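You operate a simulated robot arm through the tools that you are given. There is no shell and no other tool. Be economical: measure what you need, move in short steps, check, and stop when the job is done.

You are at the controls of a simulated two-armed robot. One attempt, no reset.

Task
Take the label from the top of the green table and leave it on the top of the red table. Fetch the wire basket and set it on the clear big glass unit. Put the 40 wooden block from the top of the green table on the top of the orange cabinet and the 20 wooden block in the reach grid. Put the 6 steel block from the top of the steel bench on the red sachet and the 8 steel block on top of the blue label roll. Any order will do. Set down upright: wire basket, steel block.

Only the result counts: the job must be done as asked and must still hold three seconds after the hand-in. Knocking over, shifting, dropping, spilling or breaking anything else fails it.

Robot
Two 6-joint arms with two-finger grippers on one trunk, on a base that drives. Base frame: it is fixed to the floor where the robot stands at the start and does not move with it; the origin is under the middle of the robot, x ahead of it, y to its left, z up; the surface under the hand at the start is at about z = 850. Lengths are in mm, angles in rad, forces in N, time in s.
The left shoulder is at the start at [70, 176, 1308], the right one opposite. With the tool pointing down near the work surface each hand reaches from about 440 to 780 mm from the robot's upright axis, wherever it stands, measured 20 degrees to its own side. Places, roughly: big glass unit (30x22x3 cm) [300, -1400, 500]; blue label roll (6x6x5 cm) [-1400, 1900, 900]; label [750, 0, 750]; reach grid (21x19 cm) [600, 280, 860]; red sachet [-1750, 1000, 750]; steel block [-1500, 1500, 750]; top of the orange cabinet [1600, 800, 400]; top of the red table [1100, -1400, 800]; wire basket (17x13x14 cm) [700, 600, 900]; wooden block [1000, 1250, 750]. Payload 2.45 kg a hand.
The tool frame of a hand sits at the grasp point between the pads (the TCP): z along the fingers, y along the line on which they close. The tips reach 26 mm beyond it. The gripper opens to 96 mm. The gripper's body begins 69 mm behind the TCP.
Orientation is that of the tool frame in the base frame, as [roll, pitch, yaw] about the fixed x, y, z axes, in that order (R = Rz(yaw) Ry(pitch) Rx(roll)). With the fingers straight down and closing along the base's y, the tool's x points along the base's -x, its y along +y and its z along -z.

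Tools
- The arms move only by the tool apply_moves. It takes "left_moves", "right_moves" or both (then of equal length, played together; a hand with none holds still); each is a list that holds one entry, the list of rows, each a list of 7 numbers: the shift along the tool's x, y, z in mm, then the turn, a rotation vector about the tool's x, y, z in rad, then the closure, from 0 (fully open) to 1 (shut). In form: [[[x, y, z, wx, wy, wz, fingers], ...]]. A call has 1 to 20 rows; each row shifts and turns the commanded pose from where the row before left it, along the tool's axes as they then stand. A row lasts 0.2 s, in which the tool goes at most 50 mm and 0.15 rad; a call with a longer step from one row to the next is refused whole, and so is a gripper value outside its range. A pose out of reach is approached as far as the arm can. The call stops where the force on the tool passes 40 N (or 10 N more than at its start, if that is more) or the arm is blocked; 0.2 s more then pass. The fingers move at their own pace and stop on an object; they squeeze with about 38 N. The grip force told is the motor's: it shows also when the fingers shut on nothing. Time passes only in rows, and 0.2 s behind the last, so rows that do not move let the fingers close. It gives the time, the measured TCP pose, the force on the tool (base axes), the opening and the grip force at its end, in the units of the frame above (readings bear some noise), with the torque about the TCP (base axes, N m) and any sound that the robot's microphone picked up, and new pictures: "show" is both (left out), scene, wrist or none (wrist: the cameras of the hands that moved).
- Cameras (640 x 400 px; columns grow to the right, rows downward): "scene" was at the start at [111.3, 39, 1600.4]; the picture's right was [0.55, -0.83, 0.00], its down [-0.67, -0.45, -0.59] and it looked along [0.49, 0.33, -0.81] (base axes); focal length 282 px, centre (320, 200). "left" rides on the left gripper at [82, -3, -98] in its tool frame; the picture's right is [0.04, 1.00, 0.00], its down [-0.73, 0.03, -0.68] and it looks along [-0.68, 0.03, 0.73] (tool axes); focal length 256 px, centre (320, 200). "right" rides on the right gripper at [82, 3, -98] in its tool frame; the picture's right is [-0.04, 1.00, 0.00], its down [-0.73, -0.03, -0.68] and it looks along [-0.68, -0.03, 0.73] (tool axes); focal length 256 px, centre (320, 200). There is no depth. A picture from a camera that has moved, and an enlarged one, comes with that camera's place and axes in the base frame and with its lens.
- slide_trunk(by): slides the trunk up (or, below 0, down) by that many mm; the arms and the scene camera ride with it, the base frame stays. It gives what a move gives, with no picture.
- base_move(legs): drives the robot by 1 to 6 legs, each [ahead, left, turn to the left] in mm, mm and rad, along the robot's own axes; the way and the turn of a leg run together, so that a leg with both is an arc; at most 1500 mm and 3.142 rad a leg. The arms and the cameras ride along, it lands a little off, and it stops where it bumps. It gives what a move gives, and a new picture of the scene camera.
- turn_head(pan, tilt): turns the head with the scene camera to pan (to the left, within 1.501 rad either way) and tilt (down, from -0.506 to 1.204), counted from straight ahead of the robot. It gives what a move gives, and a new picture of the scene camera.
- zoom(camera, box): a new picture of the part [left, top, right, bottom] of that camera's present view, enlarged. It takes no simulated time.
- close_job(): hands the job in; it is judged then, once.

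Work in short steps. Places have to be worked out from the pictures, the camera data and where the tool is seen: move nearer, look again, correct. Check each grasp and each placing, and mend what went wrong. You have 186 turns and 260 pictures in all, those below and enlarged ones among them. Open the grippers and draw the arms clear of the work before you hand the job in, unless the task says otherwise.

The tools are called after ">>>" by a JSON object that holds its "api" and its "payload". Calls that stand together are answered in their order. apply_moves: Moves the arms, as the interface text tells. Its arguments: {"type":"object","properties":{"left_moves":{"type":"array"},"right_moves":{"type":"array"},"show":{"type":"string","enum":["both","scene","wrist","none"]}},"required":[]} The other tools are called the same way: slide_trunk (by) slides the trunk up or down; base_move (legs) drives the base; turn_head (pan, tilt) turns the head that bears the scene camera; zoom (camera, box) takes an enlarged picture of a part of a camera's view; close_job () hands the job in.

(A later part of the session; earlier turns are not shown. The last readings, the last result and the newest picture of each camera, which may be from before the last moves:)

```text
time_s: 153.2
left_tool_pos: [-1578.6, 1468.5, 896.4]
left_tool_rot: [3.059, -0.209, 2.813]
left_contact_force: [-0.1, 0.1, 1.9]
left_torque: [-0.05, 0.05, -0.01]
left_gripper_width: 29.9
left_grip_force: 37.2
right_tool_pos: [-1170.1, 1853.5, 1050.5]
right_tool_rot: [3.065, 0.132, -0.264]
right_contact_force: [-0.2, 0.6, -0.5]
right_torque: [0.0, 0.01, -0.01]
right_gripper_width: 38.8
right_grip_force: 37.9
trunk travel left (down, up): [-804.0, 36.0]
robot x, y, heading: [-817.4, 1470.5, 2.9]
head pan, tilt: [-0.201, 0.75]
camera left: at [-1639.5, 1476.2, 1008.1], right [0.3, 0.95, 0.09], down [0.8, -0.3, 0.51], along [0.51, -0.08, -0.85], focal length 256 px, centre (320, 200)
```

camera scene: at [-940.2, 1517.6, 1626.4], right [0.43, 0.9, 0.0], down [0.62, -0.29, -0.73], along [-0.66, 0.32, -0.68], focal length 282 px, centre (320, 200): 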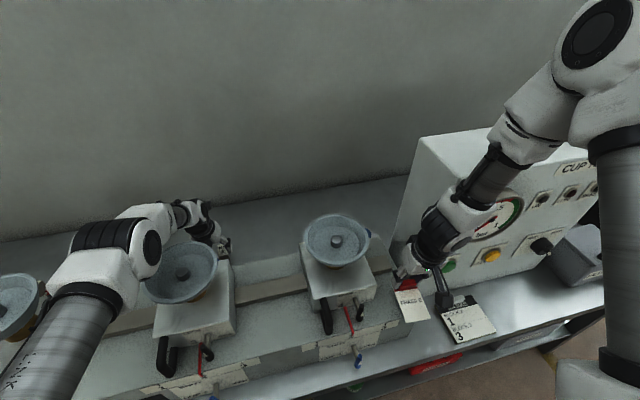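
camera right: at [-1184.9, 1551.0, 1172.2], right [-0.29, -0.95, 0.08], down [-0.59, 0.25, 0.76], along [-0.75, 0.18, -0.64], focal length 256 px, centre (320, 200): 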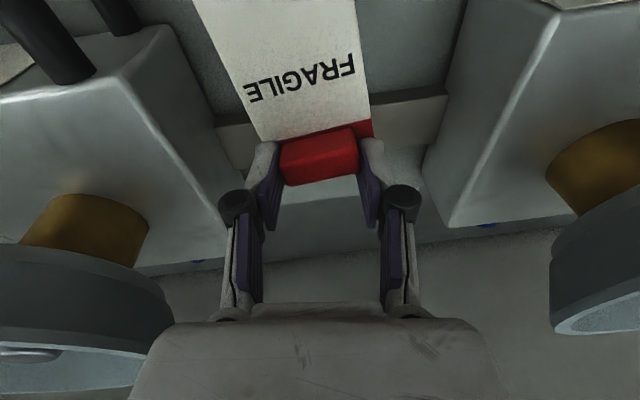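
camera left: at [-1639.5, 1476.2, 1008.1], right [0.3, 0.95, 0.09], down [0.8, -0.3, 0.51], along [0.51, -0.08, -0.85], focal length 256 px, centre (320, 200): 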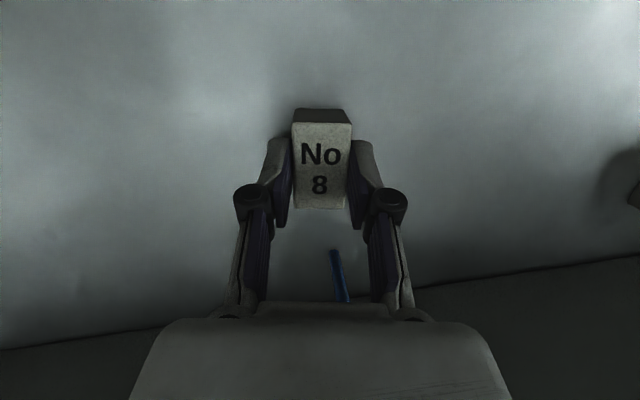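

Block 8 gripped. I raise the trunk, then climb with tilt above the cups.

>>> {"api": "slide_trunk", "payload": {"by": 35}}

>>> {"api": "apply_moves", "payload": {"left_moves": [[[0, 0, -30, 0, 0, 0, 1], [0, 0, -35, 0, 0, 0, 1], [10, 0, -35, 0, 0.05, 0, 1], [0, 0, -30, 0, 0.1, 0, 1], [0, 0, -30, 0, 0.1, 0, 1], [-10, 0, -35, 0, 0.06, 0, 1], [-15, 0, -40, 0, 0, 0, 1], [-15, 0, -40, 0, 0, 0, 1], [-15, 0, -40, 0, 0, 0, 1]]], "show": "scene"}}

```text
time_s: 154.0
left_tool_pos: [-1578.8, 1469.2, 931.5]
left_tool_rot: [3.06, -0.21, 2.812]
left_contact_force: [0.0, 0.7, -1.5]
left_torque: [0.02, 0.0, 0.04]
left_gripper_width: 29.6
left_grip_force: 38.3
right_tool_pos: [-1171.9, 1853.6, 1084.2]
right_tool_rot: [3.063, 0.13, -0.264]
right_contact_force: [0.1, 0.3, 0.0]
right_torque: [0.0, -0.02, 0.0]
right_gripper_width: 38.7
right_grip_force: 38.1
trunk travel left (down, up): [-839.0, 1.0]
robot x, y, heading: [-814.8, 1468.3, 2.895]
head pan, tilt: [-0.201, 0.75]
```

```text
time_s: 156.0
left_tool_pos: [-1438.3, 1397.2, 1197.5]
left_tool_rot: [3.052, -0.52, 2.843]
left_contact_force: [0.5, 0.5, -1.7]
left_torque: [-0.02, 0.04, 0.03]
left_gripper_width: 29.4
left_grip_force: 37.8
right_tool_pos: [-1169.0, 1853.2, 1085.4]
right_tool_rot: [3.065, 0.133, -0.263]
right_contact_force: [0.8, -0.2, -0.6]
right_torque: [-0.01, 0.01, 0.06]
right_gripper_width: 38.5
right_grip_force: 37.8
trunk travel left (down, up): [-839.0, 1.0]
robot x, y, heading: [-817.2, 1469.9, 2.897]
head pan, tilt: [-0.201, 0.75]
camera scene: at [-936.6, 1516.5, 1661.6], right [0.43, 0.9, 0.0], down [0.61, -0.29, -0.73], along [-0.66, 0.32, -0.68], focal length 282 px, centre (320, 200)
```

scene: 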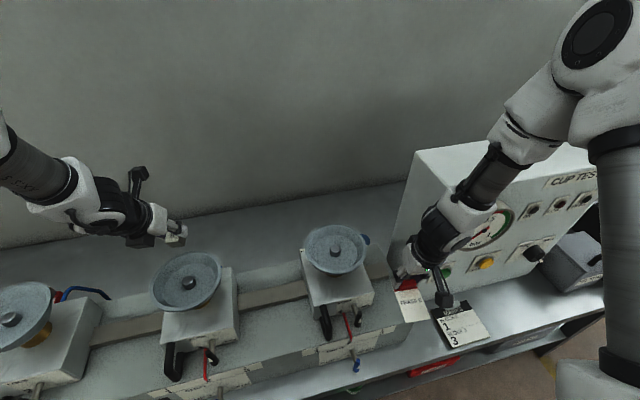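

The held block is close above cup 3; I rise another ~100 mm straight up.

>>> {"api": "apply_moves", "payload": {"left_moves": [[[17, 2, -30, 0, 0, 0, 1], [17, 2, -30, 0, 0, 0, 1], [17, 2, -30, 0, 0, 0, 1], [0, 0, 0, 0, 0, 0, 1]]], "show": "scene"}}

```text
time_s: 157.0
left_tool_pos: [-1442.9, 1394.5, 1298.1]
left_tool_rot: [3.049, -0.517, 2.842]
left_contact_force: [-1.0, 0.9, -2.5]
left_torque: [0.0, -0.01, 0.0]
left_gripper_width: 29.3
left_grip_force: 37.8
right_tool_pos: [-1170.4, 1854.1, 1085.1]
right_tool_rot: [3.067, 0.129, -0.261]
right_contact_force: [-0.6, -0.4, -0.4]
right_torque: [0.03, -0.01, -0.01]
right_gripper_width: 39.0
right_grip_force: 38.4
trunk travel left (down, up): [-839.0, 1.0]
robot x, y, heading: [-811.5, 1472.2, 2.896]
head pan, tilt: [-0.201, 0.75]
camera scene: at [-940.8, 1517.4, 1661.3], right [0.43, 0.9, 0.0], down [0.62, -0.29, -0.73], along [-0.66, 0.32, -0.68], focal length 282 px, centre (320, 200)
```

scene: 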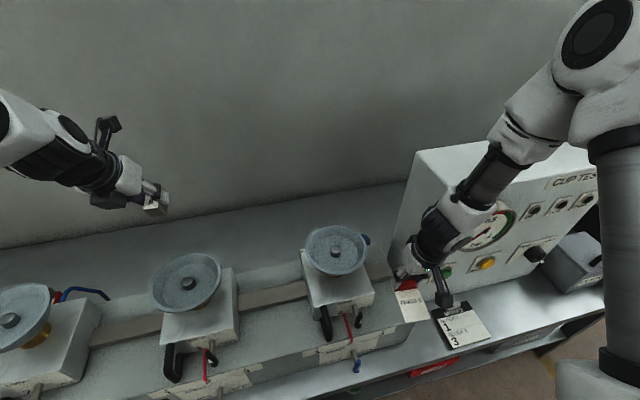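

Now back 200, right 385, then forward 150 with a look.

>>> {"api": "base_move", "payload": {"legs": [[-200, 0, 0], [0, -385, 0], [150, 0, 0]]}}

>>> {"api": "apply_moves", "payload": {"left_moves": [[[0, 0, 0, 0, 0, 0, 1]]], "show": "wrist"}}

```text
time_s: 161.6
left_tool_pos: [-1300.8, 1754.6, 1299.7]
left_tool_rot: [3.05, -0.521, 2.841]
left_contact_force: [-0.3, 0.0, -2.0]
left_torque: [0.01, -0.05, -0.01]
left_gripper_width: 29.5
left_grip_force: 37.8
right_tool_pos: [-1028.9, 2214.2, 1085.9]
right_tool_rot: [3.063, 0.132, -0.266]
right_contact_force: [0.5, -0.1, -0.5]
right_torque: [-0.01, 0.05, 0.0]
right_gripper_width: 38.7
right_grip_force: 37.7
trunk travel left (down, up): [-839.0, 1.0]
robot x, y, heading: [-676.5, 1829.2, 2.898]
head pan, tilt: [-0.201, 0.75]
camera scene: at [-797.6, 1877.2, 1661.8], right [0.43, 0.9, 0.0], down [0.61, -0.29, -0.73], along [-0.66, 0.32, -0.68], focal length 282 px, centre (320, 200)
```

scene: 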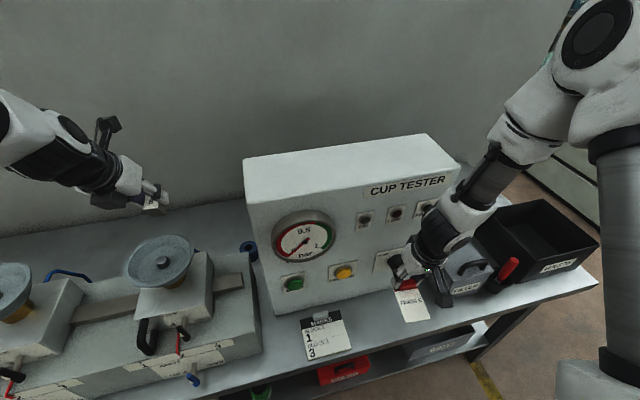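

```text
time_s: 162.0
left_tool_pos: [-1302.4, 1755.9, 1298.1]
left_tool_rot: [3.049, -0.521, 2.838]
left_contact_force: [-0.7, -0.5, -2.3]
left_torque: [0.01, -0.02, -0.03]
left_gripper_width: 29.2
left_grip_force: 38.1
right_tool_pos: [-1031.8, 2215.0, 1084.6]
right_tool_rot: [3.065, 0.131, -0.265]
right_contact_force: [0.1, 0.6, -0.5]
right_torque: [0.05, 0.03, 0.0]
right_gripper_width: 38.9
right_grip_force: 37.9
trunk travel left (down, up): [-839.0, 1.0]
robot x, y, heading: [-677.6, 1831.7, 2.897]
head pan, tilt: [-0.201, 0.75]
camera left: at [-1329.1, 1749.3, 1423.5], right [0.31, 0.95, 0.1], down [0.92, -0.32, 0.23], along [0.25, 0.02, -0.97], focal length 256 px, centre (320, 200)
```

left: 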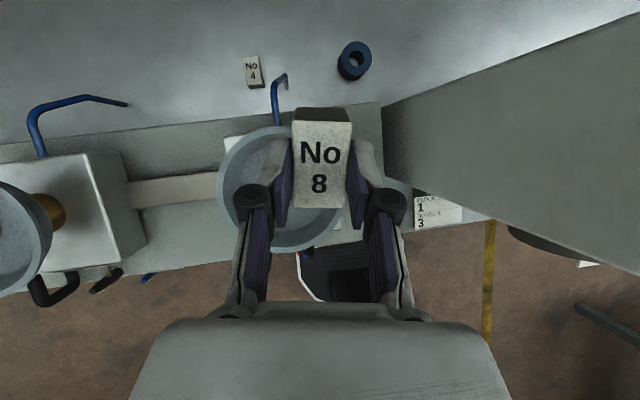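

Roll top centre ≈(-1432,1907), just behind the gauge box's back corner. I move the left hand over it at height.

>>> {"api": "apply_moves", "payload": {"left_moves": [[[26, 18, 26, 0, 0, 0, 1], [26, 18, 26, 0, 0, 0, 1], [26, 18, 26, 0, 0, 0, 1], [26, 18, 26, 0, 0, 0, 1], [26, 18, 26, 0, 0, 0, 1], [0, 0, 0, 0, 0, 0, 1]]], "show": "both"}}

```text
time_s: 163.4
left_tool_pos: [-1436.2, 1900.9, 1257.5]
left_tool_rot: [3.046, -0.525, 2.836]
left_contact_force: [0.1, -0.2, -1.8]
left_torque: [-0.03, -0.02, -0.01]
left_gripper_width: 29.3
left_grip_force: 37.7
right_tool_pos: [-1030.5, 2214.3, 1086.3]
right_tool_rot: [3.064, 0.13, -0.265]
right_contact_force: [0.1, -0.6, -0.7]
right_torque: [0.01, 0.05, 0.0]
right_gripper_width: 38.8
right_grip_force: 37.5
trunk travel left (down, up): [-839.0, 1.0]
robot x, y, heading: [-677.1, 1833.2, 2.894]
head pan, tilt: [-0.201, 0.75]
camera scene: at [-799.8, 1876.6, 1661.6], right [0.43, 0.9, 0.0], down [0.61, -0.29, -0.73], along [-0.66, 0.32, -0.68], focal length 282 px, centre (320, 200)
camera left: at [-1462.0, 1895.3, 1382.6], right [0.31, 0.94, 0.1], down [0.92, -0.33, 0.22], along [0.24, 0.03, -0.97], focal length 256 px, centre (320, 200)
```

scene: 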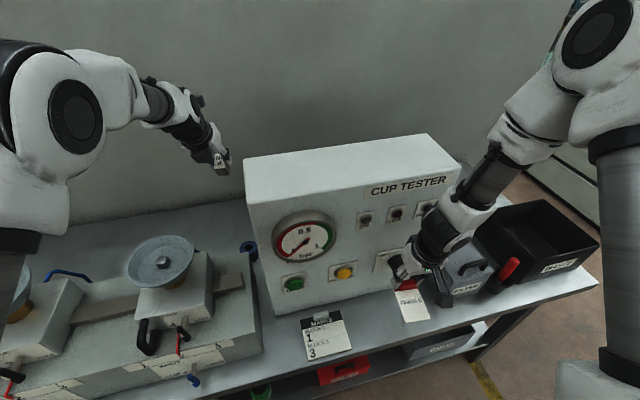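
left: 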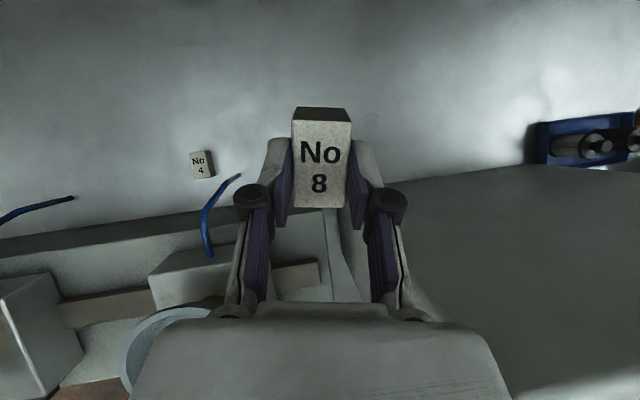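

The roll is right below. I reduce tilt back to ~0.21 (as at the grasp) while descending in stages.

>>> {"api": "apply_moves", "payload": {"left_moves": [[[-15, -3, 30, 0, 0, 0, 1], [-15, -3, 30, 0, 0, 0, 1], [-15, -3, 30, 0, -0.1, 0, 1], [-12, -3, 32, 0, -0.1, 0, 1], [-9, -3, 33, 0, -0.1, 0, 1], [-7, -3, 33, 0, -0.013, 0, 1], [0, 0, 0, 0, 0, 0, 1]]], "show": "both"}}

```text
time_s: 165.0
left_tool_pos: [-1418.2, 1860.7, 1052.5]
left_tool_rot: [3.048, -0.21, 2.803]
left_contact_force: [-1.1, -0.2, -2.0]
left_torque: [0.0, -0.01, 0.01]
left_gripper_width: 29.7
left_grip_force: 37.8
left hand out of reach, approached as far as the arm can: row 3, 4, 5, 6
right_tool_pos: [-1031.1, 2214.1, 1085.2]
right_tool_rot: [3.064, 0.128, -0.265]
right_contact_force: [0.4, 0.0, -0.9]
right_torque: [0.05, 0.04, 0.03]
right_gripper_width: 38.8
right_grip_force: 37.8
trunk travel left (down, up): [-839.0, 1.0]
robot x, y, heading: [-676.0, 1832.0, 2.897]
head pan, tilt: [-0.201, 0.75]
camera scene: at [-801.2, 1878.3, 1661.4], right [0.43, 0.9, 0.0], down [0.62, -0.3, -0.73], along [-0.66, 0.32, -0.68], focal length 282 px, centre (320, 200)
camera left: at [-1480.3, 1867.4, 1164.1], right [0.31, 0.95, 0.1], down [0.8, -0.32, 0.51], along [0.51, -0.08, -0.85], focal length 256 px, centre (320, 200)
```

scene: 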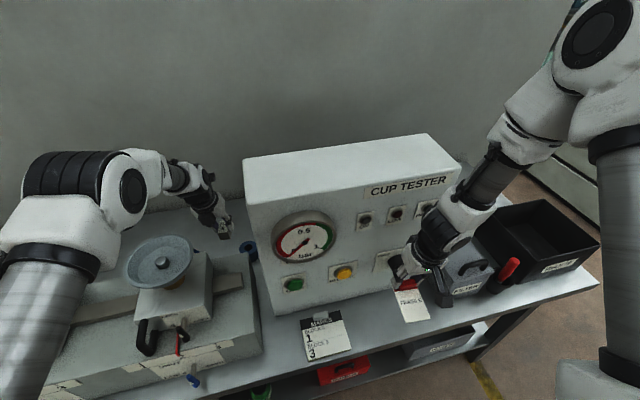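
left: 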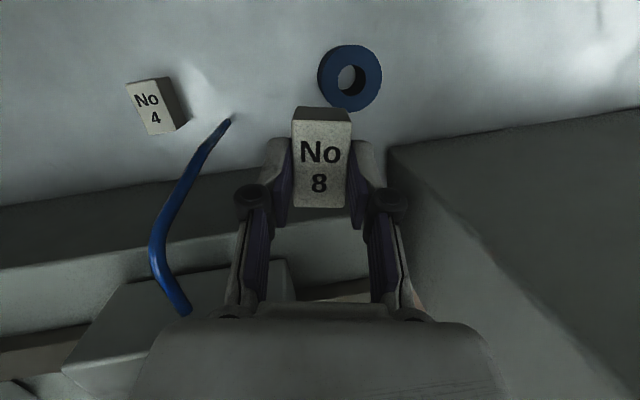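

Roll at (-1439,1913); I need (-22,+50). I compensate the right hand 43 mm to the left and shift the base right 43.

>>> {"api": "apply_moves", "payload": {"right_moves": [[[5, 22, 0, 0, 0, 0, 1], [5, 22, 0, 0, 0, 0, 1]]], "show": "none"}}

>>> {"api": "base_move", "payload": {"legs": [[10, -44, 0]]}}

>>> {"api": "apply_moves", "payload": {"left_moves": [[[0, 0, 20, 0, 0, 0, 1], [0, 0, 20, 0, 0, 0, 1], [0, 0, 0, 0, 0, 0, 1]]], "show": "both"}}

```text
time_s: 165.6
left_tool_pos: [-1419.0, 1860.4, 1052.7]
left_tool_rot: [3.05, -0.213, 2.803]
left_contact_force: [-0.1, -0.4, -1.9]
left_torque: [-0.04, -0.03, 0.02]
left_gripper_width: 29.5
left_grip_force: 37.7
right_tool_pos: [-1026.9, 2189.2, 1085.6]
right_tool_rot: [3.073, 0.108, -0.263]
right_contact_force: [0.3, -0.1, -0.7]
right_torque: [0.01, 0.02, -0.03]
right_gripper_width: 38.6
right_grip_force: 38.0
right hand out of reach, approached as far as the arm can: row 1, 2
trunk travel left (down, up): [-839.0, 1.0]
robot x, y, heading: [-675.3, 1827.2, 2.894]
head pan, tilt: [-0.201, 0.75]
```

```text
time_s: 166.5
left_tool_pos: [-1418.1, 1898.0, 1052.0]
left_tool_rot: [3.04, -0.211, 2.807]
left_contact_force: [-0.3, -1.5, -1.5]
left_torque: [0.08, -0.01, -0.02]
left_gripper_width: 29.4
left_grip_force: 37.7
right_tool_pos: [-1026.7, 2229.6, 1089.7]
right_tool_rot: [3.081, 0.112, -0.26]
right_contact_force: [-1.0, -0.6, 1.2]
right_torque: [0.07, -0.01, -0.01]
right_gripper_width: 38.6
right_grip_force: 37.9
trunk travel left (down, up): [-839.0, 1.0]
robot x, y, heading: [-675.1, 1880.6, 2.896]
head pan, tilt: [-0.201, 0.75]
camera scene: at [-800.4, 1912.4, 1661.7], right [0.43, 0.9, 0.01], down [0.62, -0.29, -0.73], along [-0.66, 0.32, -0.68], focal length 282 px, centre (320, 200)
```

scene: 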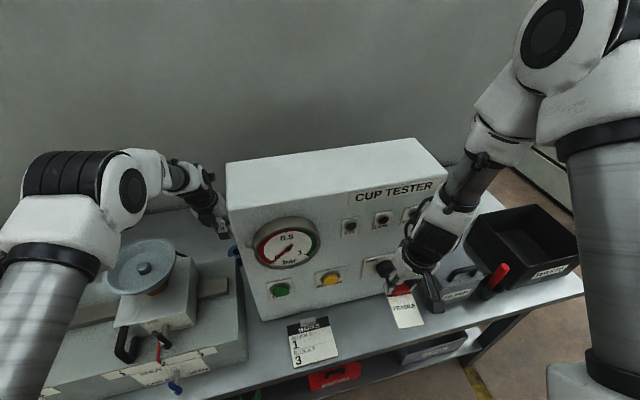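

```text
time_s: 167.3
left_tool_pos: [-1424.1, 1909.6, 1011.8]
left_tool_rot: [3.041, -0.214, 2.801]
left_contact_force: [-0.2, 0.7, -2.2]
left_torque: [-0.03, -0.01, 0.01]
left_gripper_width: 29.5
left_grip_force: 37.9
right_tool_pos: [-1026.3, 2236.1, 1086.6]
right_tool_rot: [3.072, 0.109, -0.262]
right_contact_force: [-0.4, -0.8, -0.7]
right_torque: [-0.03, 0.05, 0.02]
right_gripper_width: 38.6
right_grip_force: 37.7
trunk travel left (down, up): [-839.0, 1.0]
robot x, y, heading: [-672.2, 1874.3, 2.898]
head pan, tilt: [-0.201, 0.75]
camera scene: at [-799.6, 1924.7, 1661.4], right [0.43, 0.9, 0.0], down [0.62, -0.29, -0.73], along [-0.66, 0.31, -0.68], focal length 282 px, centre (320, 200)
camera left: at [-1485.0, 1915.7, 1125.3], right [0.31, 0.94, 0.1], down [0.8, -0.32, 0.51], along [0.51, -0.08, -0.86], focal length 256 px, centre (320, 200)
```

scene: 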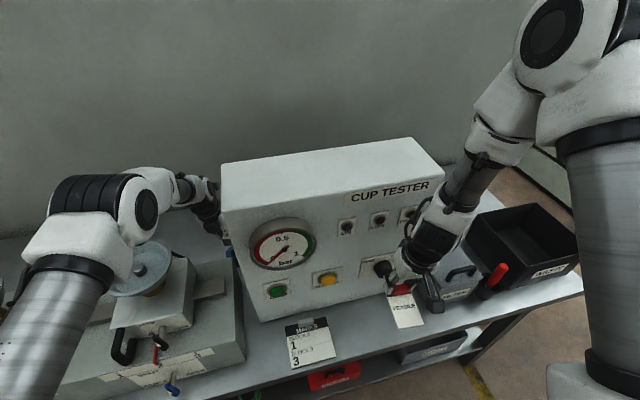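
left: 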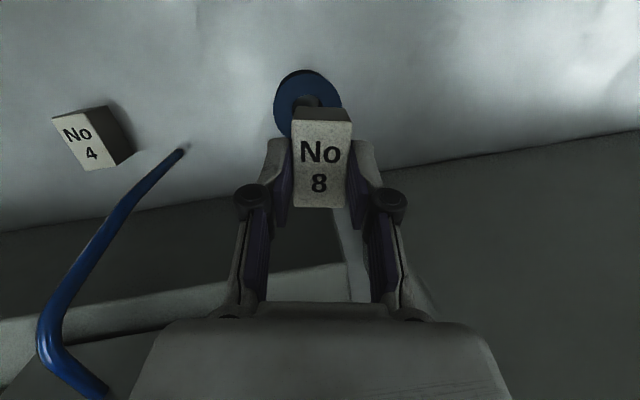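

Roll centre (-1443,1915). I shift by (-14,+4) and descend 45 mm.

>>> {"api": "apply_moves", "payload": {"left_moves": [[[2.4, -2.4, 23.5, 0, 0, 0, 1], [2.4, -2.4, 23.5, 0, 0, 0, 1], [0, 0, 0, 0, 0, 0, 1]]], "show": "wrist"}}

```text
time_s: 168.1
left_tool_pos: [-1432.5, 1903.2, 968.4]
left_tool_rot: [3.043, -0.214, 2.8]
left_contact_force: [-0.4, 0.6, -1.9]
left_torque: [-0.02, 0.03, -0.03]
left_gripper_width: 29.3
left_grip_force: 37.6
left hand out of reach, approached as far as the arm can: row 1, 2
right_tool_pos: [-1026.4, 2234.8, 1086.7]
right_tool_rot: [3.075, 0.107, -0.262]
right_contact_force: [0.9, -1.0, -1.1]
right_torque: [0.0, -0.01, -0.01]
right_gripper_width: 38.6
right_grip_force: 38.0
trunk travel left (down, up): [-839.0, 1.0]
robot x, y, heading: [-676.0, 1878.5, 2.899]
head pan, tilt: [-0.201, 0.75]
camera left: at [-1493.4, 1909.3, 1081.5], right [0.32, 0.94, 0.11], down [0.8, -0.33, 0.51], along [0.51, -0.08, -0.86], focal length 256 px, centre (320, 200)
```

left: 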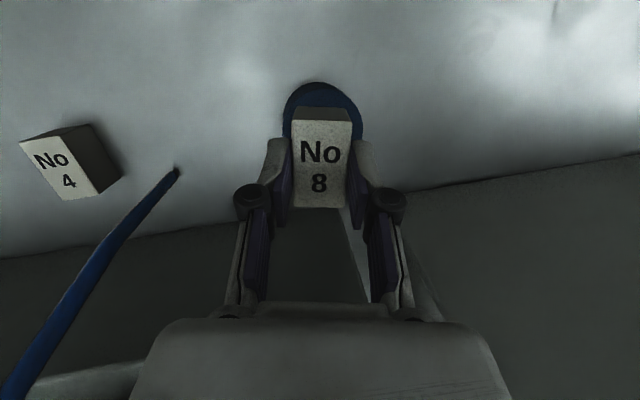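

Roll centre ≈(-1443,1915). I nudge the base (5 forward, 9 right).

>>> {"api": "base_move", "payload": {"legs": [[6, -9, 0]]}}

>>> {"api": "slide_trunk", "payload": {"by": -10}}

>>> {"api": "apply_moves", "payload": {"left_moves": [[[0, 0, 0, 0, 0, 0, 1]]], "show": "wrist"}}

```text
time_s: 168.8
left_tool_pos: [-1435.3, 1909.5, 969.6]
left_tool_rot: [3.038, -0.217, 2.8]
left_contact_force: [0.4, 0.4, -2.3]
left_torque: [0.0, 0.04, -0.02]
left_gripper_width: 29.6
left_grip_force: 37.8
right_tool_pos: [-1029.5, 2242.1, 1086.5]
right_tool_rot: [3.077, 0.11, -0.26]
right_contact_force: [0.2, -1.4, -0.3]
right_torque: [0.03, 0.02, -0.04]
right_gripper_width: 38.9
right_grip_force: 37.7
trunk travel left (down, up): [-839.0, 1.0]
robot x, y, heading: [-680.7, 1885.8, 2.9]
head pan, tilt: [-0.201, 0.75]
camera scene: at [-802.3, 1928.7, 1661.7], right [0.43, 0.9, 0.0], down [0.62, -0.29, -0.73], along [-0.66, 0.32, -0.68], focal length 282 px, centre (320, 200)
```

scene: 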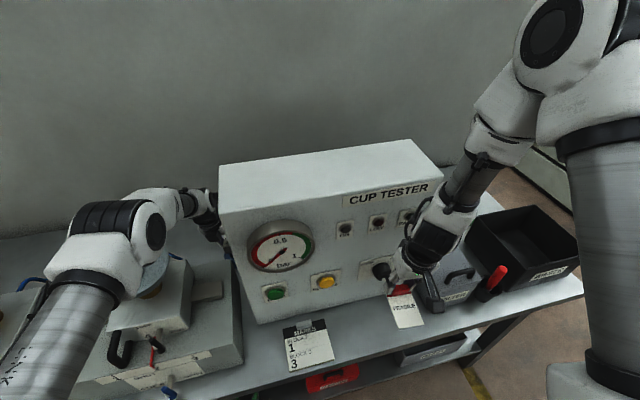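

```text
time_s: 169.4
left_tool_pos: [-1436.6, 1911.1, 957.1]
left_tool_rot: [3.042, -0.216, 2.801]
left_contact_force: [0.3, 0.3, -2.4]
left_torque: [0.01, -0.01, 0.03]
left_gripper_width: 29.3
left_grip_force: 38.3
right_tool_pos: [-1031.1, 2244.1, 1076.9]
right_tool_rot: [3.076, 0.108, -0.259]
right_contact_force: [0.0, -0.2, -0.7]
right_torque: [0.02, 0.03, 0.0]
right_gripper_width: 38.5
right_grip_force: 38.6
trunk travel left (down, up): [-829.0, 11.0]
robot x, y, heading: [-680.7, 1885.3, 2.9]
head pan, tilt: [-0.201, 0.75]
```

```text
time_s: 169.8
left_tool_pos: [-1436.4, 1913.1, 957.5]
left_tool_rot: [3.041, -0.212, 2.802]
left_contact_force: [-0.2, 0.6, -2.1]
left_torque: [-0.03, 0.02, -0.02]
left_gripper_width: 29.2
left_grip_force: 37.6
right_tool_pos: [-1031.0, 2245.5, 1076.8]
right_tool_rot: [3.073, 0.107, -0.26]
right_contact_force: [0.8, 0.1, -0.6]
right_torque: [0.0, 0.04, 0.0]
right_gripper_width: 38.6
right_grip_force: 38.1
trunk travel left (down, up): [-829.0, 11.0]
robot x, y, heading: [-678.9, 1885.4, 2.901]
head pan, tilt: [-0.201, 0.75]
camera left: at [-1498.2, 1918.9, 1070.6], right [0.32, 0.94, 0.11], down [0.8, -0.32, 0.51], along [0.51, -0.07, -0.86], focal length 256 px, centre (320, 200)
```

left: 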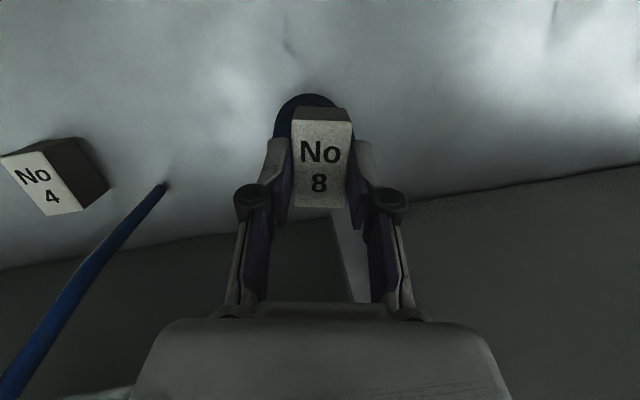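

Well centred. I lower 8 mm.

>>> {"api": "slide_trunk", "payload": {"by": -8}}

```text
time_s: 170.4
left_tool_pos: [-1437.0, 1912.9, 950.3]
left_tool_rot: [3.04, -0.212, 2.803]
left_contact_force: [0.1, 0.6, -1.8]
left_torque: [-0.01, -0.01, -0.04]
left_gripper_width: 29.4
left_grip_force: 38.3
right_tool_pos: [-1031.6, 2246.3, 1067.4]
right_tool_rot: [3.075, 0.105, -0.259]
right_contact_force: [0.5, -0.6, -0.4]
right_torque: [-0.01, 0.0, 0.01]
right_gripper_width: 38.8
right_grip_force: 37.9
trunk travel left (down, up): [-821.0, 19.0]
robot x, y, heading: [-678.7, 1887.7, 2.897]
head pan, tilt: [-0.201, 0.75]
```

Not yet touching; 4 mm more.

>>> {"api": "slide_trunk", "payload": {"by": -4}}

```text
time_s: 170.9
left_tool_pos: [-1438.0, 1912.5, 946.0]
left_tool_rot: [3.041, -0.214, 2.802]
left_contact_force: [0.6, -0.4, -2.0]
left_torque: [-0.02, 0.01, -0.01]
left_gripper_width: 29.4
left_grip_force: 38.0
right_tool_pos: [-1031.4, 2245.6, 1063.8]
right_tool_rot: [3.073, 0.106, -0.261]
right_contact_force: [-0.8, 0.3, -0.5]
right_torque: [-0.02, 0.02, -0.02]
right_gripper_width: 38.8
right_grip_force: 37.7
trunk travel left (down, up): [-817.0, 23.0]
robot x, y, heading: [-683.8, 1884.5, 2.894]
head pan, tilt: [-0.201, 0.75]
```

>>> {"api": "slide_trunk", "payload": {"by": -4}}

```text
time_s: 171.4
left_tool_pos: [-1436.1, 1912.0, 941.8]
left_tool_rot: [3.041, -0.214, 2.801]
left_contact_force: [0.4, -1.4, -1.7]
left_torque: [0.05, 0.0, 0.02]
left_gripper_width: 29.5
left_grip_force: 37.8
right_tool_pos: [-1031.0, 2246.1, 1060.2]
right_tool_rot: [3.075, 0.106, -0.26]
right_contact_force: [-0.7, -0.3, 0.4]
right_torque: [-0.03, 0.04, 0.0]
right_gripper_width: 38.6
right_grip_force: 38.5
trunk travel left (down, up): [-813.0, 27.0]
robot x, y, heading: [-678.1, 1883.8, 2.895]
head pan, tilt: [-0.201, 0.75]
```

No contact yet; I check the view before going further.

>>> {"api": "zoom", "payload": {"camera": "left", "box": [220, 60, 420, 260]}}

```text
2.00 times, centred on (320, 160) of left
camera zoom: at [-1498.2, 1918.5, 1054.6], right [0.32, 0.94, 0.11], down [0.8, -0.32, 0.51], along [0.51, -0.07, -0.86], focal length 512 px, centre (320, 280)
```

zoom: 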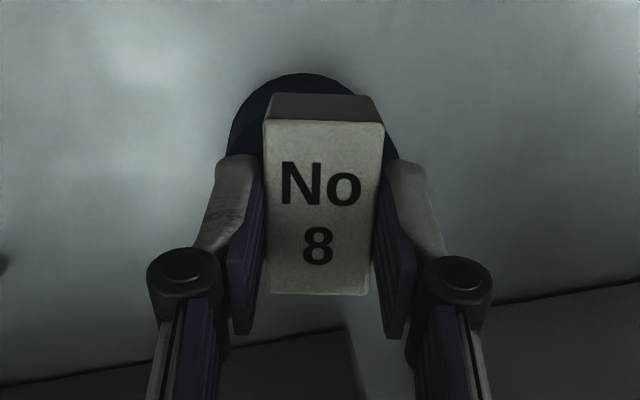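

Alignment is good. Continue 3 mm.

>>> {"api": "slide_trunk", "payload": {"by": -3}}

```text
time_s: 171.9
left_tool_pos: [-1437.8, 1911.8, 940.6]
left_tool_rot: [3.041, -0.217, 2.802]
left_contact_force: [1.2, 0.2, 8.1]
left_torque: [-0.16, -0.22, -0.02]
left_gripper_width: 29.6
left_grip_force: 38.0
right_tool_pos: [-1031.0, 2245.1, 1058.1]
right_tool_rot: [3.074, 0.106, -0.26]
right_contact_force: [-0.3, -0.2, 0.0]
right_torque: [-0.01, 0.0, 0.01]
right_gripper_width: 38.6
right_grip_force: 38.6
trunk travel left (down, up): [-810.0, 30.0]
robot x, y, heading: [-680.8, 1887.4, 2.898]
head pan, tilt: [-0.201, 0.75]
```

Contact (10 N). I open gently.

>>> {"api": "apply_moves", "payload": {"left_moves": [[[0, 0, 0, 0, 0, 0, 0.68], [0, 0, 0, 0, 0, 0, 0.6], [0, 0, 0, 0, 0, 0, 0.48], [0, 0, 0, 0, 0, 0, 0.45], [0, 0, 0, 0, 0, 0, 0.45]]], "show": "wrist"}}

```text
time_s: 173.2
left_tool_pos: [-1437.2, 1911.7, 939.8]
left_tool_rot: [3.04, -0.213, 2.8]
left_contact_force: [-0.3, -0.1, 0.6]
left_torque: [0.02, 0.0, -0.03]
left_gripper_width: 52.8
left_grip_force: 0.1
right_tool_pos: [-1030.9, 2245.0, 1057.1]
right_tool_rot: [3.073, 0.107, -0.26]
right_contact_force: [0.0, -0.3, -0.2]
right_torque: [0.01, 0.0, -0.04]
right_gripper_width: 38.5
right_grip_force: 38.3
trunk travel left (down, up): [-810.0, 30.0]
robot x, y, heading: [-679.6, 1883.6, 2.898]
head pan, tilt: [-0.201, 0.75]
camera left: at [-1497.5, 1918.3, 1052.3], right [0.32, 0.94, 0.11], down [0.8, -0.32, 0.51], along [0.51, -0.07, -0.86], focal length 256 px, centre (320, 200)
```

left: 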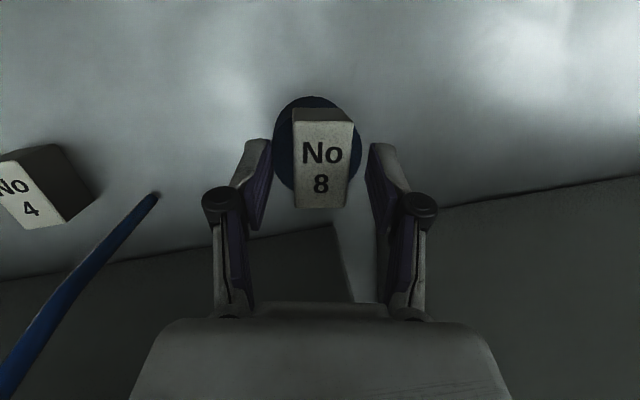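

Block 8 rests centred on the roll. I rise vertically by trunk, then climb with tilt.

>>> {"api": "slide_trunk", "payload": {"by": 29}}

>>> {"api": "apply_moves", "payload": {"left_moves": [[[6, 2, -29, 0, 0, 0, 0.45], [7, 2, -33, 0, 0, 0, 0.45], [10, 0, -35, 0, 0.05, 0, 0.45], [5, 0, -30, 0, 0.1, 0, 0.45], [5, 0, -30, 0, 0.1, 0, 0.45], [10, 0, -30, 0, 0.06, 0, 0.45], [17, 0, -30, 0, 0, 0, 0.45], [17, 0, -30, 0, 0, 0, 0.45], [17, 0, -30, 0, 0, 0, 0.45]]], "show": "both"}}

```text
time_s: 173.9
left_tool_pos: [-1436.2, 1912.0, 968.3]
left_tool_rot: [3.041, -0.213, 2.8]
left_contact_force: [-0.2, 0.0, -0.4]
left_torque: [0.03, 0.01, -0.05]
left_gripper_width: 52.8
left_grip_force: 0.0
right_tool_pos: [-1030.4, 2243.8, 1086.4]
right_tool_rot: [3.074, 0.108, -0.26]
right_contact_force: [-0.1, -0.6, -0.8]
right_torque: [-0.01, 0.01, 0.0]
right_gripper_width: 39.0
right_grip_force: 38.0
trunk travel left (down, up): [-839.0, 1.0]
robot x, y, heading: [-678.5, 1886.9, 2.897]
head pan, tilt: [-0.201, 0.75]
```

```text
time_s: 175.9
left_tool_pos: [-1433.4, 1884.3, 1261.2]
left_tool_rot: [3.027, -0.524, 2.834]
left_contact_force: [0.6, 0.0, 0.6]
left_torque: [0.0, 0.01, -0.04]
left_gripper_width: 52.6
left_grip_force: 0.1
right_tool_pos: [-1030.0, 2245.9, 1087.1]
right_tool_rot: [3.072, 0.108, -0.259]
right_contact_force: [-0.1, -0.3, -0.2]
right_torque: [0.02, 0.03, 0.01]
right_gripper_width: 38.8
right_grip_force: 38.0
trunk travel left (down, up): [-839.0, 1.0]
robot x, y, heading: [-683.9, 1885.9, 2.897]
head pan, tilt: [-0.201, 0.75]
camera scene: at [-802.4, 1932.4, 1661.5], right [0.43, 0.9, 0.0], down [0.62, -0.29, -0.73], along [-0.66, 0.32, -0.68], focal length 282 px, centre (320, 200)
camera left: at [-1459.5, 1875.8, 1386.5], right [0.32, 0.94, 0.12], down [0.91, -0.34, 0.22], along [0.25, 0.04, -0.97], focal length 256 px, centre (320, 200)
```

scene: 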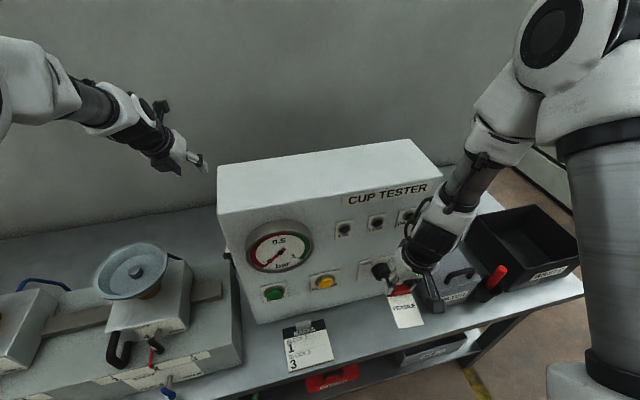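
left: 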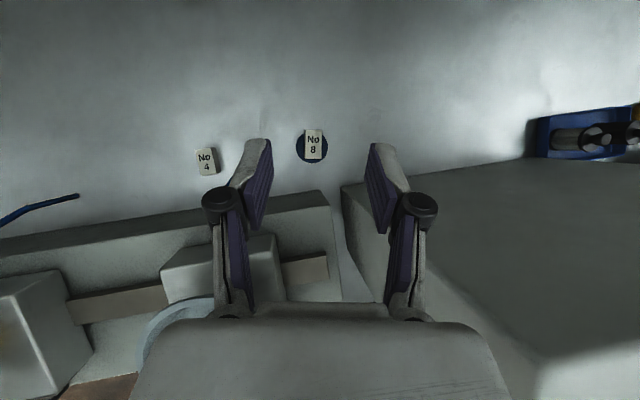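

All steel work is done. I back off and turn to face north-east to study the passage around the green table.

>>> {"api": "base_move", "payload": {"legs": [[-450, 0, 0], [0, 0, -1.9]]}}

>>> {"api": "turn_head", "payload": {"pan": -0.4, "tilt": 0.45}}

```text
time_s: 183.2
left_tool_pos: [14.1, 2485.7, 1260.3]
left_tool_rot: [3.027, -0.524, 0.915]
left_contact_force: [-0.4, 0.5, -0.2]
left_torque: [0.01, -0.02, -0.02]
left_gripper_width: 52.5
left_grip_force: 0.0
right_tool_pos: [215.2, 1982.5, 1086.0]
right_tool_rot: [3.074, 0.108, -2.184]
right_contact_force: [0.6, 0.0, -0.6]
right_torque: [-0.02, -0.01, -0.01]
right_gripper_width: 38.7
right_grip_force: 38.0
trunk travel left (down, up): [-839.0, 1.0]
robot x, y, heading: [-244.4, 1780.3, 0.973]
head pan, tilt: [-0.201, 0.75]
camera scene: at [-155.8, 1875.3, 1661.4], right [0.7, -0.72, 0.0], down [-0.49, -0.48, -0.73], along [0.52, 0.51, -0.68], focal length 282 px, centre (320, 200)
```

scene: 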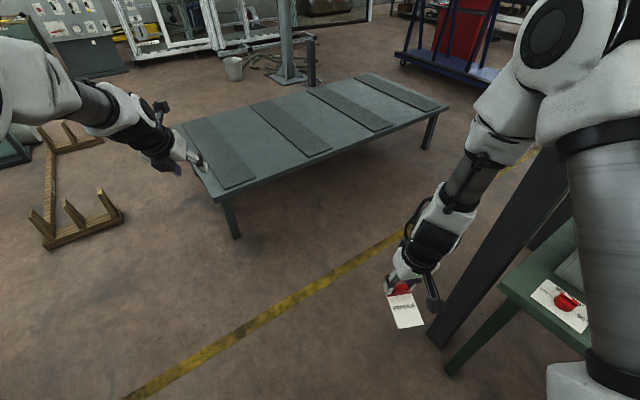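

```text
time_s: 184.0
left_tool_pos: [14.4, 2486.2, 1260.3]
left_tool_rot: [3.027, -0.521, 0.915]
left_contact_force: [-0.6, -0.7, -0.2]
left_torque: [-0.01, 0.02, 0.02]
left_gripper_width: 52.8
left_grip_force: 0.1
right_tool_pos: [215.6, 1983.3, 1086.0]
right_tool_rot: [3.073, 0.11, -2.186]
right_contact_force: [0.4, 0.2, -0.3]
right_torque: [0.04, -0.01, 0.01]
right_gripper_width: 38.9
right_grip_force: 38.1
trunk travel left (down, up): [-839.0, 1.0]
robot x, y, heading: [-244.5, 1777.5, 0.978]
head pan, tilt: [-0.4, 0.45]
camera scene: at [-137.6, 1867.1, 1687.8], right [0.54, -0.84, 0.0], down [-0.37, -0.24, -0.9], along [0.75, 0.49, -0.44], focal length 282 px, centre (320, 200)
```

scene: 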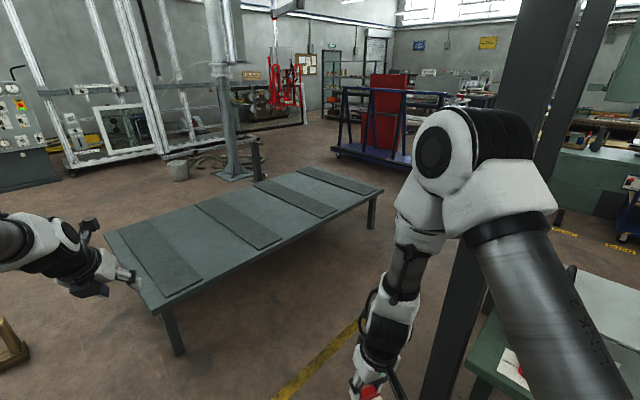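

The passage north of the green table is over a metre wide. I drive around to the east side and turn to face west.

>>> {"api": "base_move", "payload": {"legs": [[903, -47, 0], [853, -1354, 0], [0, 0, 2.16]]}}

>>> {"api": "turn_head", "payload": {"pan": 0.7, "tilt": 0.5}}

```text
refused: leg 2 is longer than a leg can be; nothing moved
```

```text
time_s: 185.3
left_tool_pos: [15.8, 2485.9, 1260.9]
left_tool_rot: [3.028, -0.522, 0.915]
left_contact_force: [0.6, 0.0, 0.4]
left_torque: [0.0, 0.02, 0.0]
left_gripper_width: 52.9
left_grip_force: 0.1
right_tool_pos: [213.7, 1983.5, 1085.8]
right_tool_rot: [3.076, 0.107, -2.183]
right_contact_force: [1.2, -0.3, -0.1]
right_torque: [0.02, 0.0, 0.03]
right_gripper_width: 38.5
right_grip_force: 38.0
trunk travel left (down, up): [-839.0, 1.0]
robot x, y, heading: [-242.2, 1774.6, 0.973]
head pan, tilt: [0.7, 0.499]
camera scene: at [-224.1, 1907.7, 1683.4], right [0.99, 0.1, 0.0], down [0.05, -0.48, -0.88], along [-0.09, 0.87, -0.48], focal length 282 px, centre (320, 200)
```

scene: 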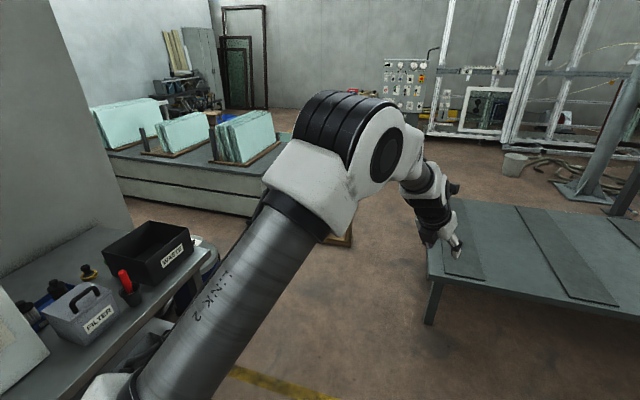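

Split the long leg in two and drive.

>>> {"api": "base_move", "payload": {"legs": [[903, -47, 0], [426, -677, 0], [427, -677, 0], [0, 0, 2.16]]}}

>>> {"api": "turn_head", "payload": {"pan": 0.6, "tilt": 0.5}}

```text
time_s: 202.8
left_tool_pos: [1141.0, 2276.3, 1260.0]
left_tool_rot: [3.028, -0.524, 3.049]
left_contact_force: [-0.2, 0.1, 0.4]
left_torque: [-0.02, 0.04, 0.01]
left_gripper_width: 52.7
left_grip_force: 0.1
right_tool_pos: [1458.1, 2712.1, 1086.0]
right_tool_rot: [3.074, 0.109, -0.047]
right_contact_force: [0.6, 1.0, -0.8]
right_torque: [-0.01, -0.01, 0.0]
right_gripper_width: 38.6
right_grip_force: 38.1
trunk travel left (down, up): [-839.0, 1.0]
robot x, y, heading: [1874.4, 2440.6, 3.108]
head pan, tilt: [0.7, 0.499]
camera scene: at [1755.0, 2380.5, 1683.4], right [-0.62, 0.78, 0.0], down [0.38, 0.3, -0.88], along [-0.69, -0.54, -0.48], focal length 282 px, centre (320, 200)
```

scene: 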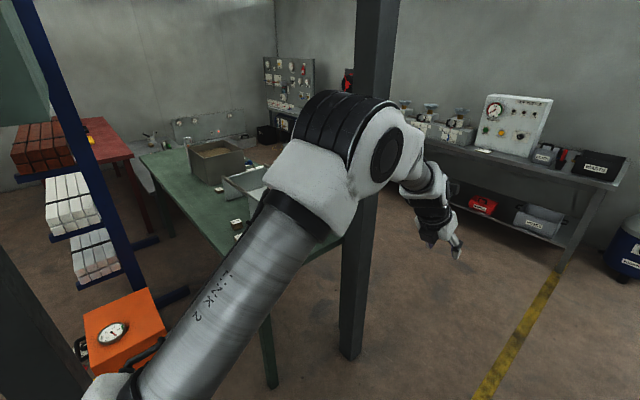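

```text
time_s: 203.5
left_tool_pos: [1140.8, 2275.2, 1261.2]
left_tool_rot: [3.028, -0.522, 3.049]
left_contact_force: [0.2, -0.1, 0.1]
left_torque: [-0.04, -0.03, 0.01]
left_gripper_width: 52.7
left_grip_force: 0.0
right_tool_pos: [1457.5, 2713.1, 1086.1]
right_tool_rot: [3.074, 0.109, -0.047]
right_contact_force: [-0.3, -0.3, -0.1]
right_torque: [-0.01, 0.0, 0.04]
right_gripper_width: 38.7
right_grip_force: 38.1
trunk travel left (down, up): [-839.0, 1.0]
robot x, y, heading: [1878.1, 2433.2, 3.112]
head pan, tilt: [0.6, 0.499]
camera scene: at [1749.7, 2387.6, 1683.4], right [-0.54, 0.84, 0.0], down [0.4, 0.26, -0.88], along [-0.74, -0.47, -0.48], focal length 282 px, centre (320, 200)
```

scene: 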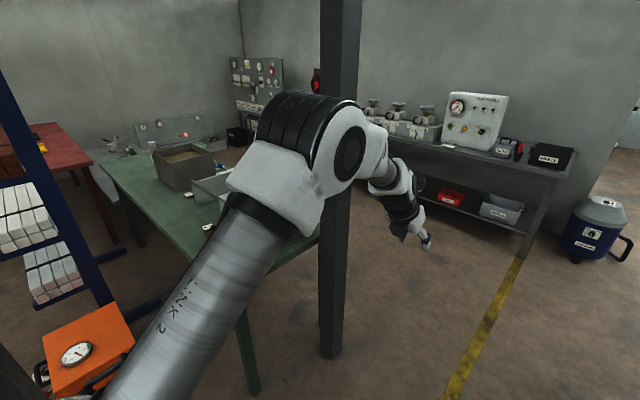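

I zoom on the orange cabinet, the blocks area and the region between.

>>> {"api": "zoom", "payload": {"camera": "scene", "box": [0, 270, 160, 400]}}

>>> {"api": "turn_head", "payload": {"pan": 1.2, "tilt": 0.6}}

```text
3.08 times, centred on (80, 335) of scene
camera zoom: at [1749.7, 2387.6, 1683.4], right [-0.54, 0.84, 0.0], down [0.4, 0.26, -0.88], along [-0.74, -0.47, -0.48], focal length 867 px, centre (1058, -215)
```

zoom: 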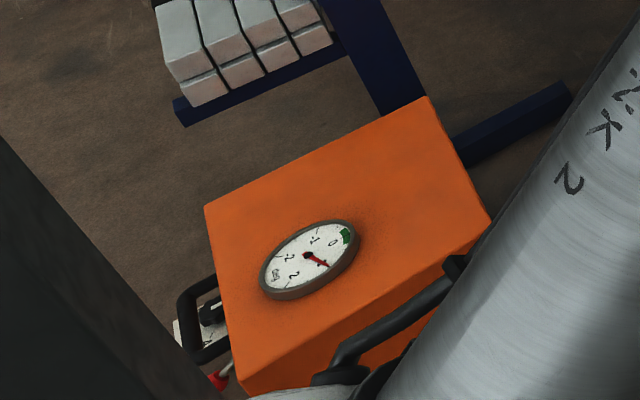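

```text
time_s: 204.5
left_tool_pos: [1140.2, 2275.4, 1260.9]
left_tool_rot: [3.027, -0.523, 3.049]
left_contact_force: [-0.2, 0.0, -0.3]
left_torque: [-0.02, 0.0, 0.03]
left_gripper_width: 52.7
left_grip_force: 0.1
right_tool_pos: [1458.8, 2713.1, 1086.0]
right_tool_rot: [3.073, 0.108, -0.048]
right_contact_force: [-0.5, -0.5, -0.6]
right_torque: [-0.02, 0.02, -0.03]
right_gripper_width: 38.4
right_grip_force: 37.8
trunk travel left (down, up): [-839.0, 1.0]
robot x, y, heading: [1875.1, 2439.8, 3.107]
head pan, tilt: [1.201, 0.6]
camera scene: at [1791.7, 2355.4, 1674.4], right [-0.92, 0.39, 0.0], down [0.22, 0.52, -0.83], along [-0.32, -0.76, -0.56], focal length 282 px, centre (320, 200)
```

scene: 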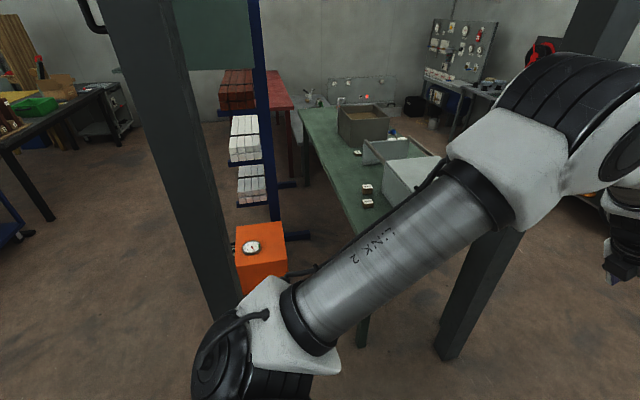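

Clear layout now: blocks near the green table's east edge, orange cabinet at ≈(1617,900). I drive left (south) 965 and 200 forward.

>>> {"api": "base_move", "payload": {"legs": [[0, 965, 0], [170, 0, -0.1]]}}

>>> {"api": "turn_head", "payload": {"pan": 0.3, "tilt": 0.8}}

```text
time_s: 207.6
left_tool_pos: [1109.6, 1785.8, 1257.2]
left_tool_rot: [3.03, -0.518, 3.087]
left_contact_force: [-0.5, 0.5, 0.7]
left_torque: [-0.01, -0.01, -0.01]
left_gripper_width: 53.0
left_grip_force: 0.1
right_tool_pos: [1408.5, 2235.9, 1083.7]
right_tool_rot: [3.071, 0.102, -0.004]
right_contact_force: [0.5, -0.3, -1.3]
right_torque: [-0.01, 0.05, 0.01]
right_gripper_width: 38.9
right_grip_force: 38.2
trunk travel left (down, up): [-839.0, 1.0]
robot x, y, heading: [1840.9, 1977.2, -3.131]
head pan, tilt: [1.201, 0.6]
stopped in leg 1: the robot was blocked; the commanded pose is now the measured one
camera scene: at [1754.8, 1895.0, 1674.2], right [-0.94, 0.35, -0.01], down [0.2, 0.53, -0.83], along [-0.29, -0.77, -0.56], focal length 282 px, centre (320, 200)
```

scene: 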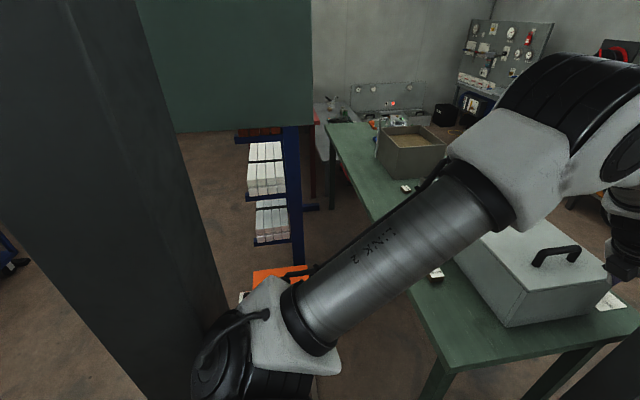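

```text
time_s: 208.8
left_tool_pos: [1110.0, 1785.4, 1256.7]
left_tool_rot: [3.031, -0.517, 3.091]
left_contact_force: [-0.1, -0.7, -0.7]
left_torque: [0.04, 0.01, -0.04]
left_gripper_width: 52.7
left_grip_force: 0.1
right_tool_pos: [1406.6, 2235.9, 1083.7]
right_tool_rot: [3.069, 0.103, -0.003]
right_contact_force: [-0.1, 0.7, -0.6]
right_torque: [-0.03, -0.02, -0.01]
right_gripper_width: 38.9
right_grip_force: 38.3
trunk travel left (down, up): [-839.0, 1.0]
robot x, y, heading: [1845.1, 1976.7, -3.125]
head pan, tilt: [0.3, 0.799]
camera scene: at [1708.6, 1952.8, 1656.9], right [-0.31, 0.95, 0.0], down [0.69, 0.22, -0.69], along [-0.66, -0.22, -0.72], focal length 282 px, centre (320, 200)
```

scene: 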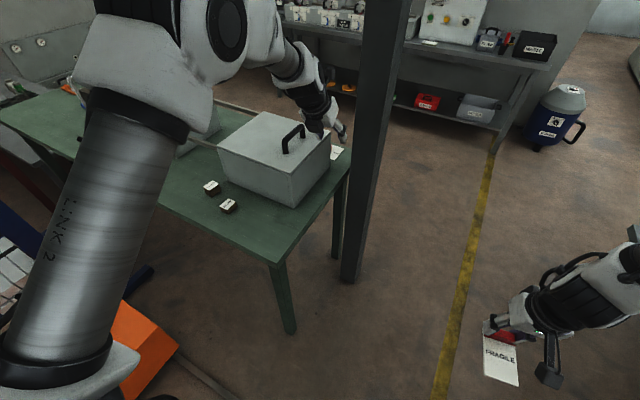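

The base bumped a post at about (1895,1544) and stopped. I zoom to read the block labels from here.

>>> {"api": "zoom", "payload": {"camera": "scene", "box": [180, 160, 270, 230]}}

>>> {"api": "zoom", "payload": {"camera": "left", "box": [0, 0, 320, 260]}}

```text
5.71 times, centred on (225, 195) of scene
camera zoom: at [1708.6, 1952.8, 1656.9], right [-0.31, 0.95, 0.0], down [0.69, 0.22, -0.69], along [-0.66, -0.22, -0.72], focal length 1611 px, centre (863, 229)
```

zoom: 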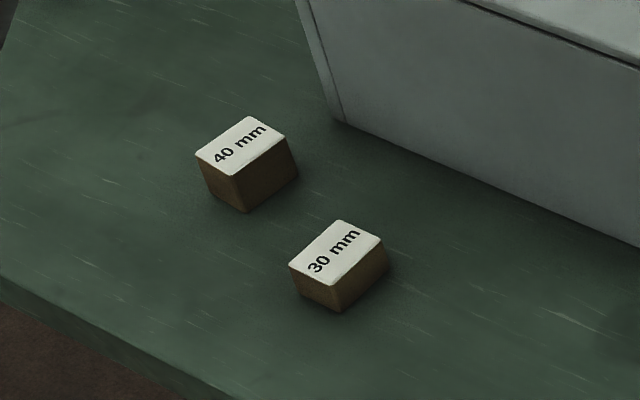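

```text
1.54 times, centred on (160, 130) of left
camera zoom: at [1084.7, 1770.9, 1382.7], right [0.07, 0.99, 0.11], down [0.97, -0.09, 0.23], along [0.23, 0.1, -0.97], focal length 394 px, centre (566, 308)
```

zoom: 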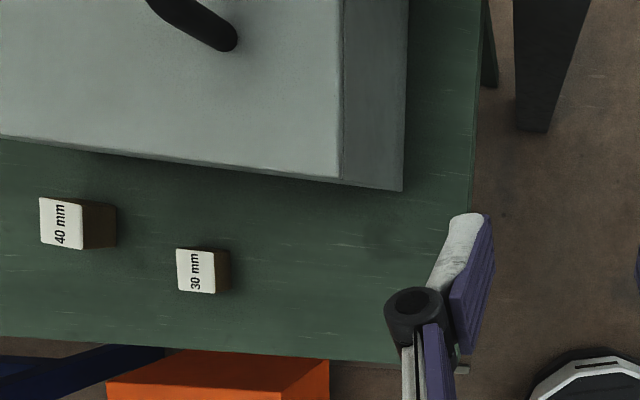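

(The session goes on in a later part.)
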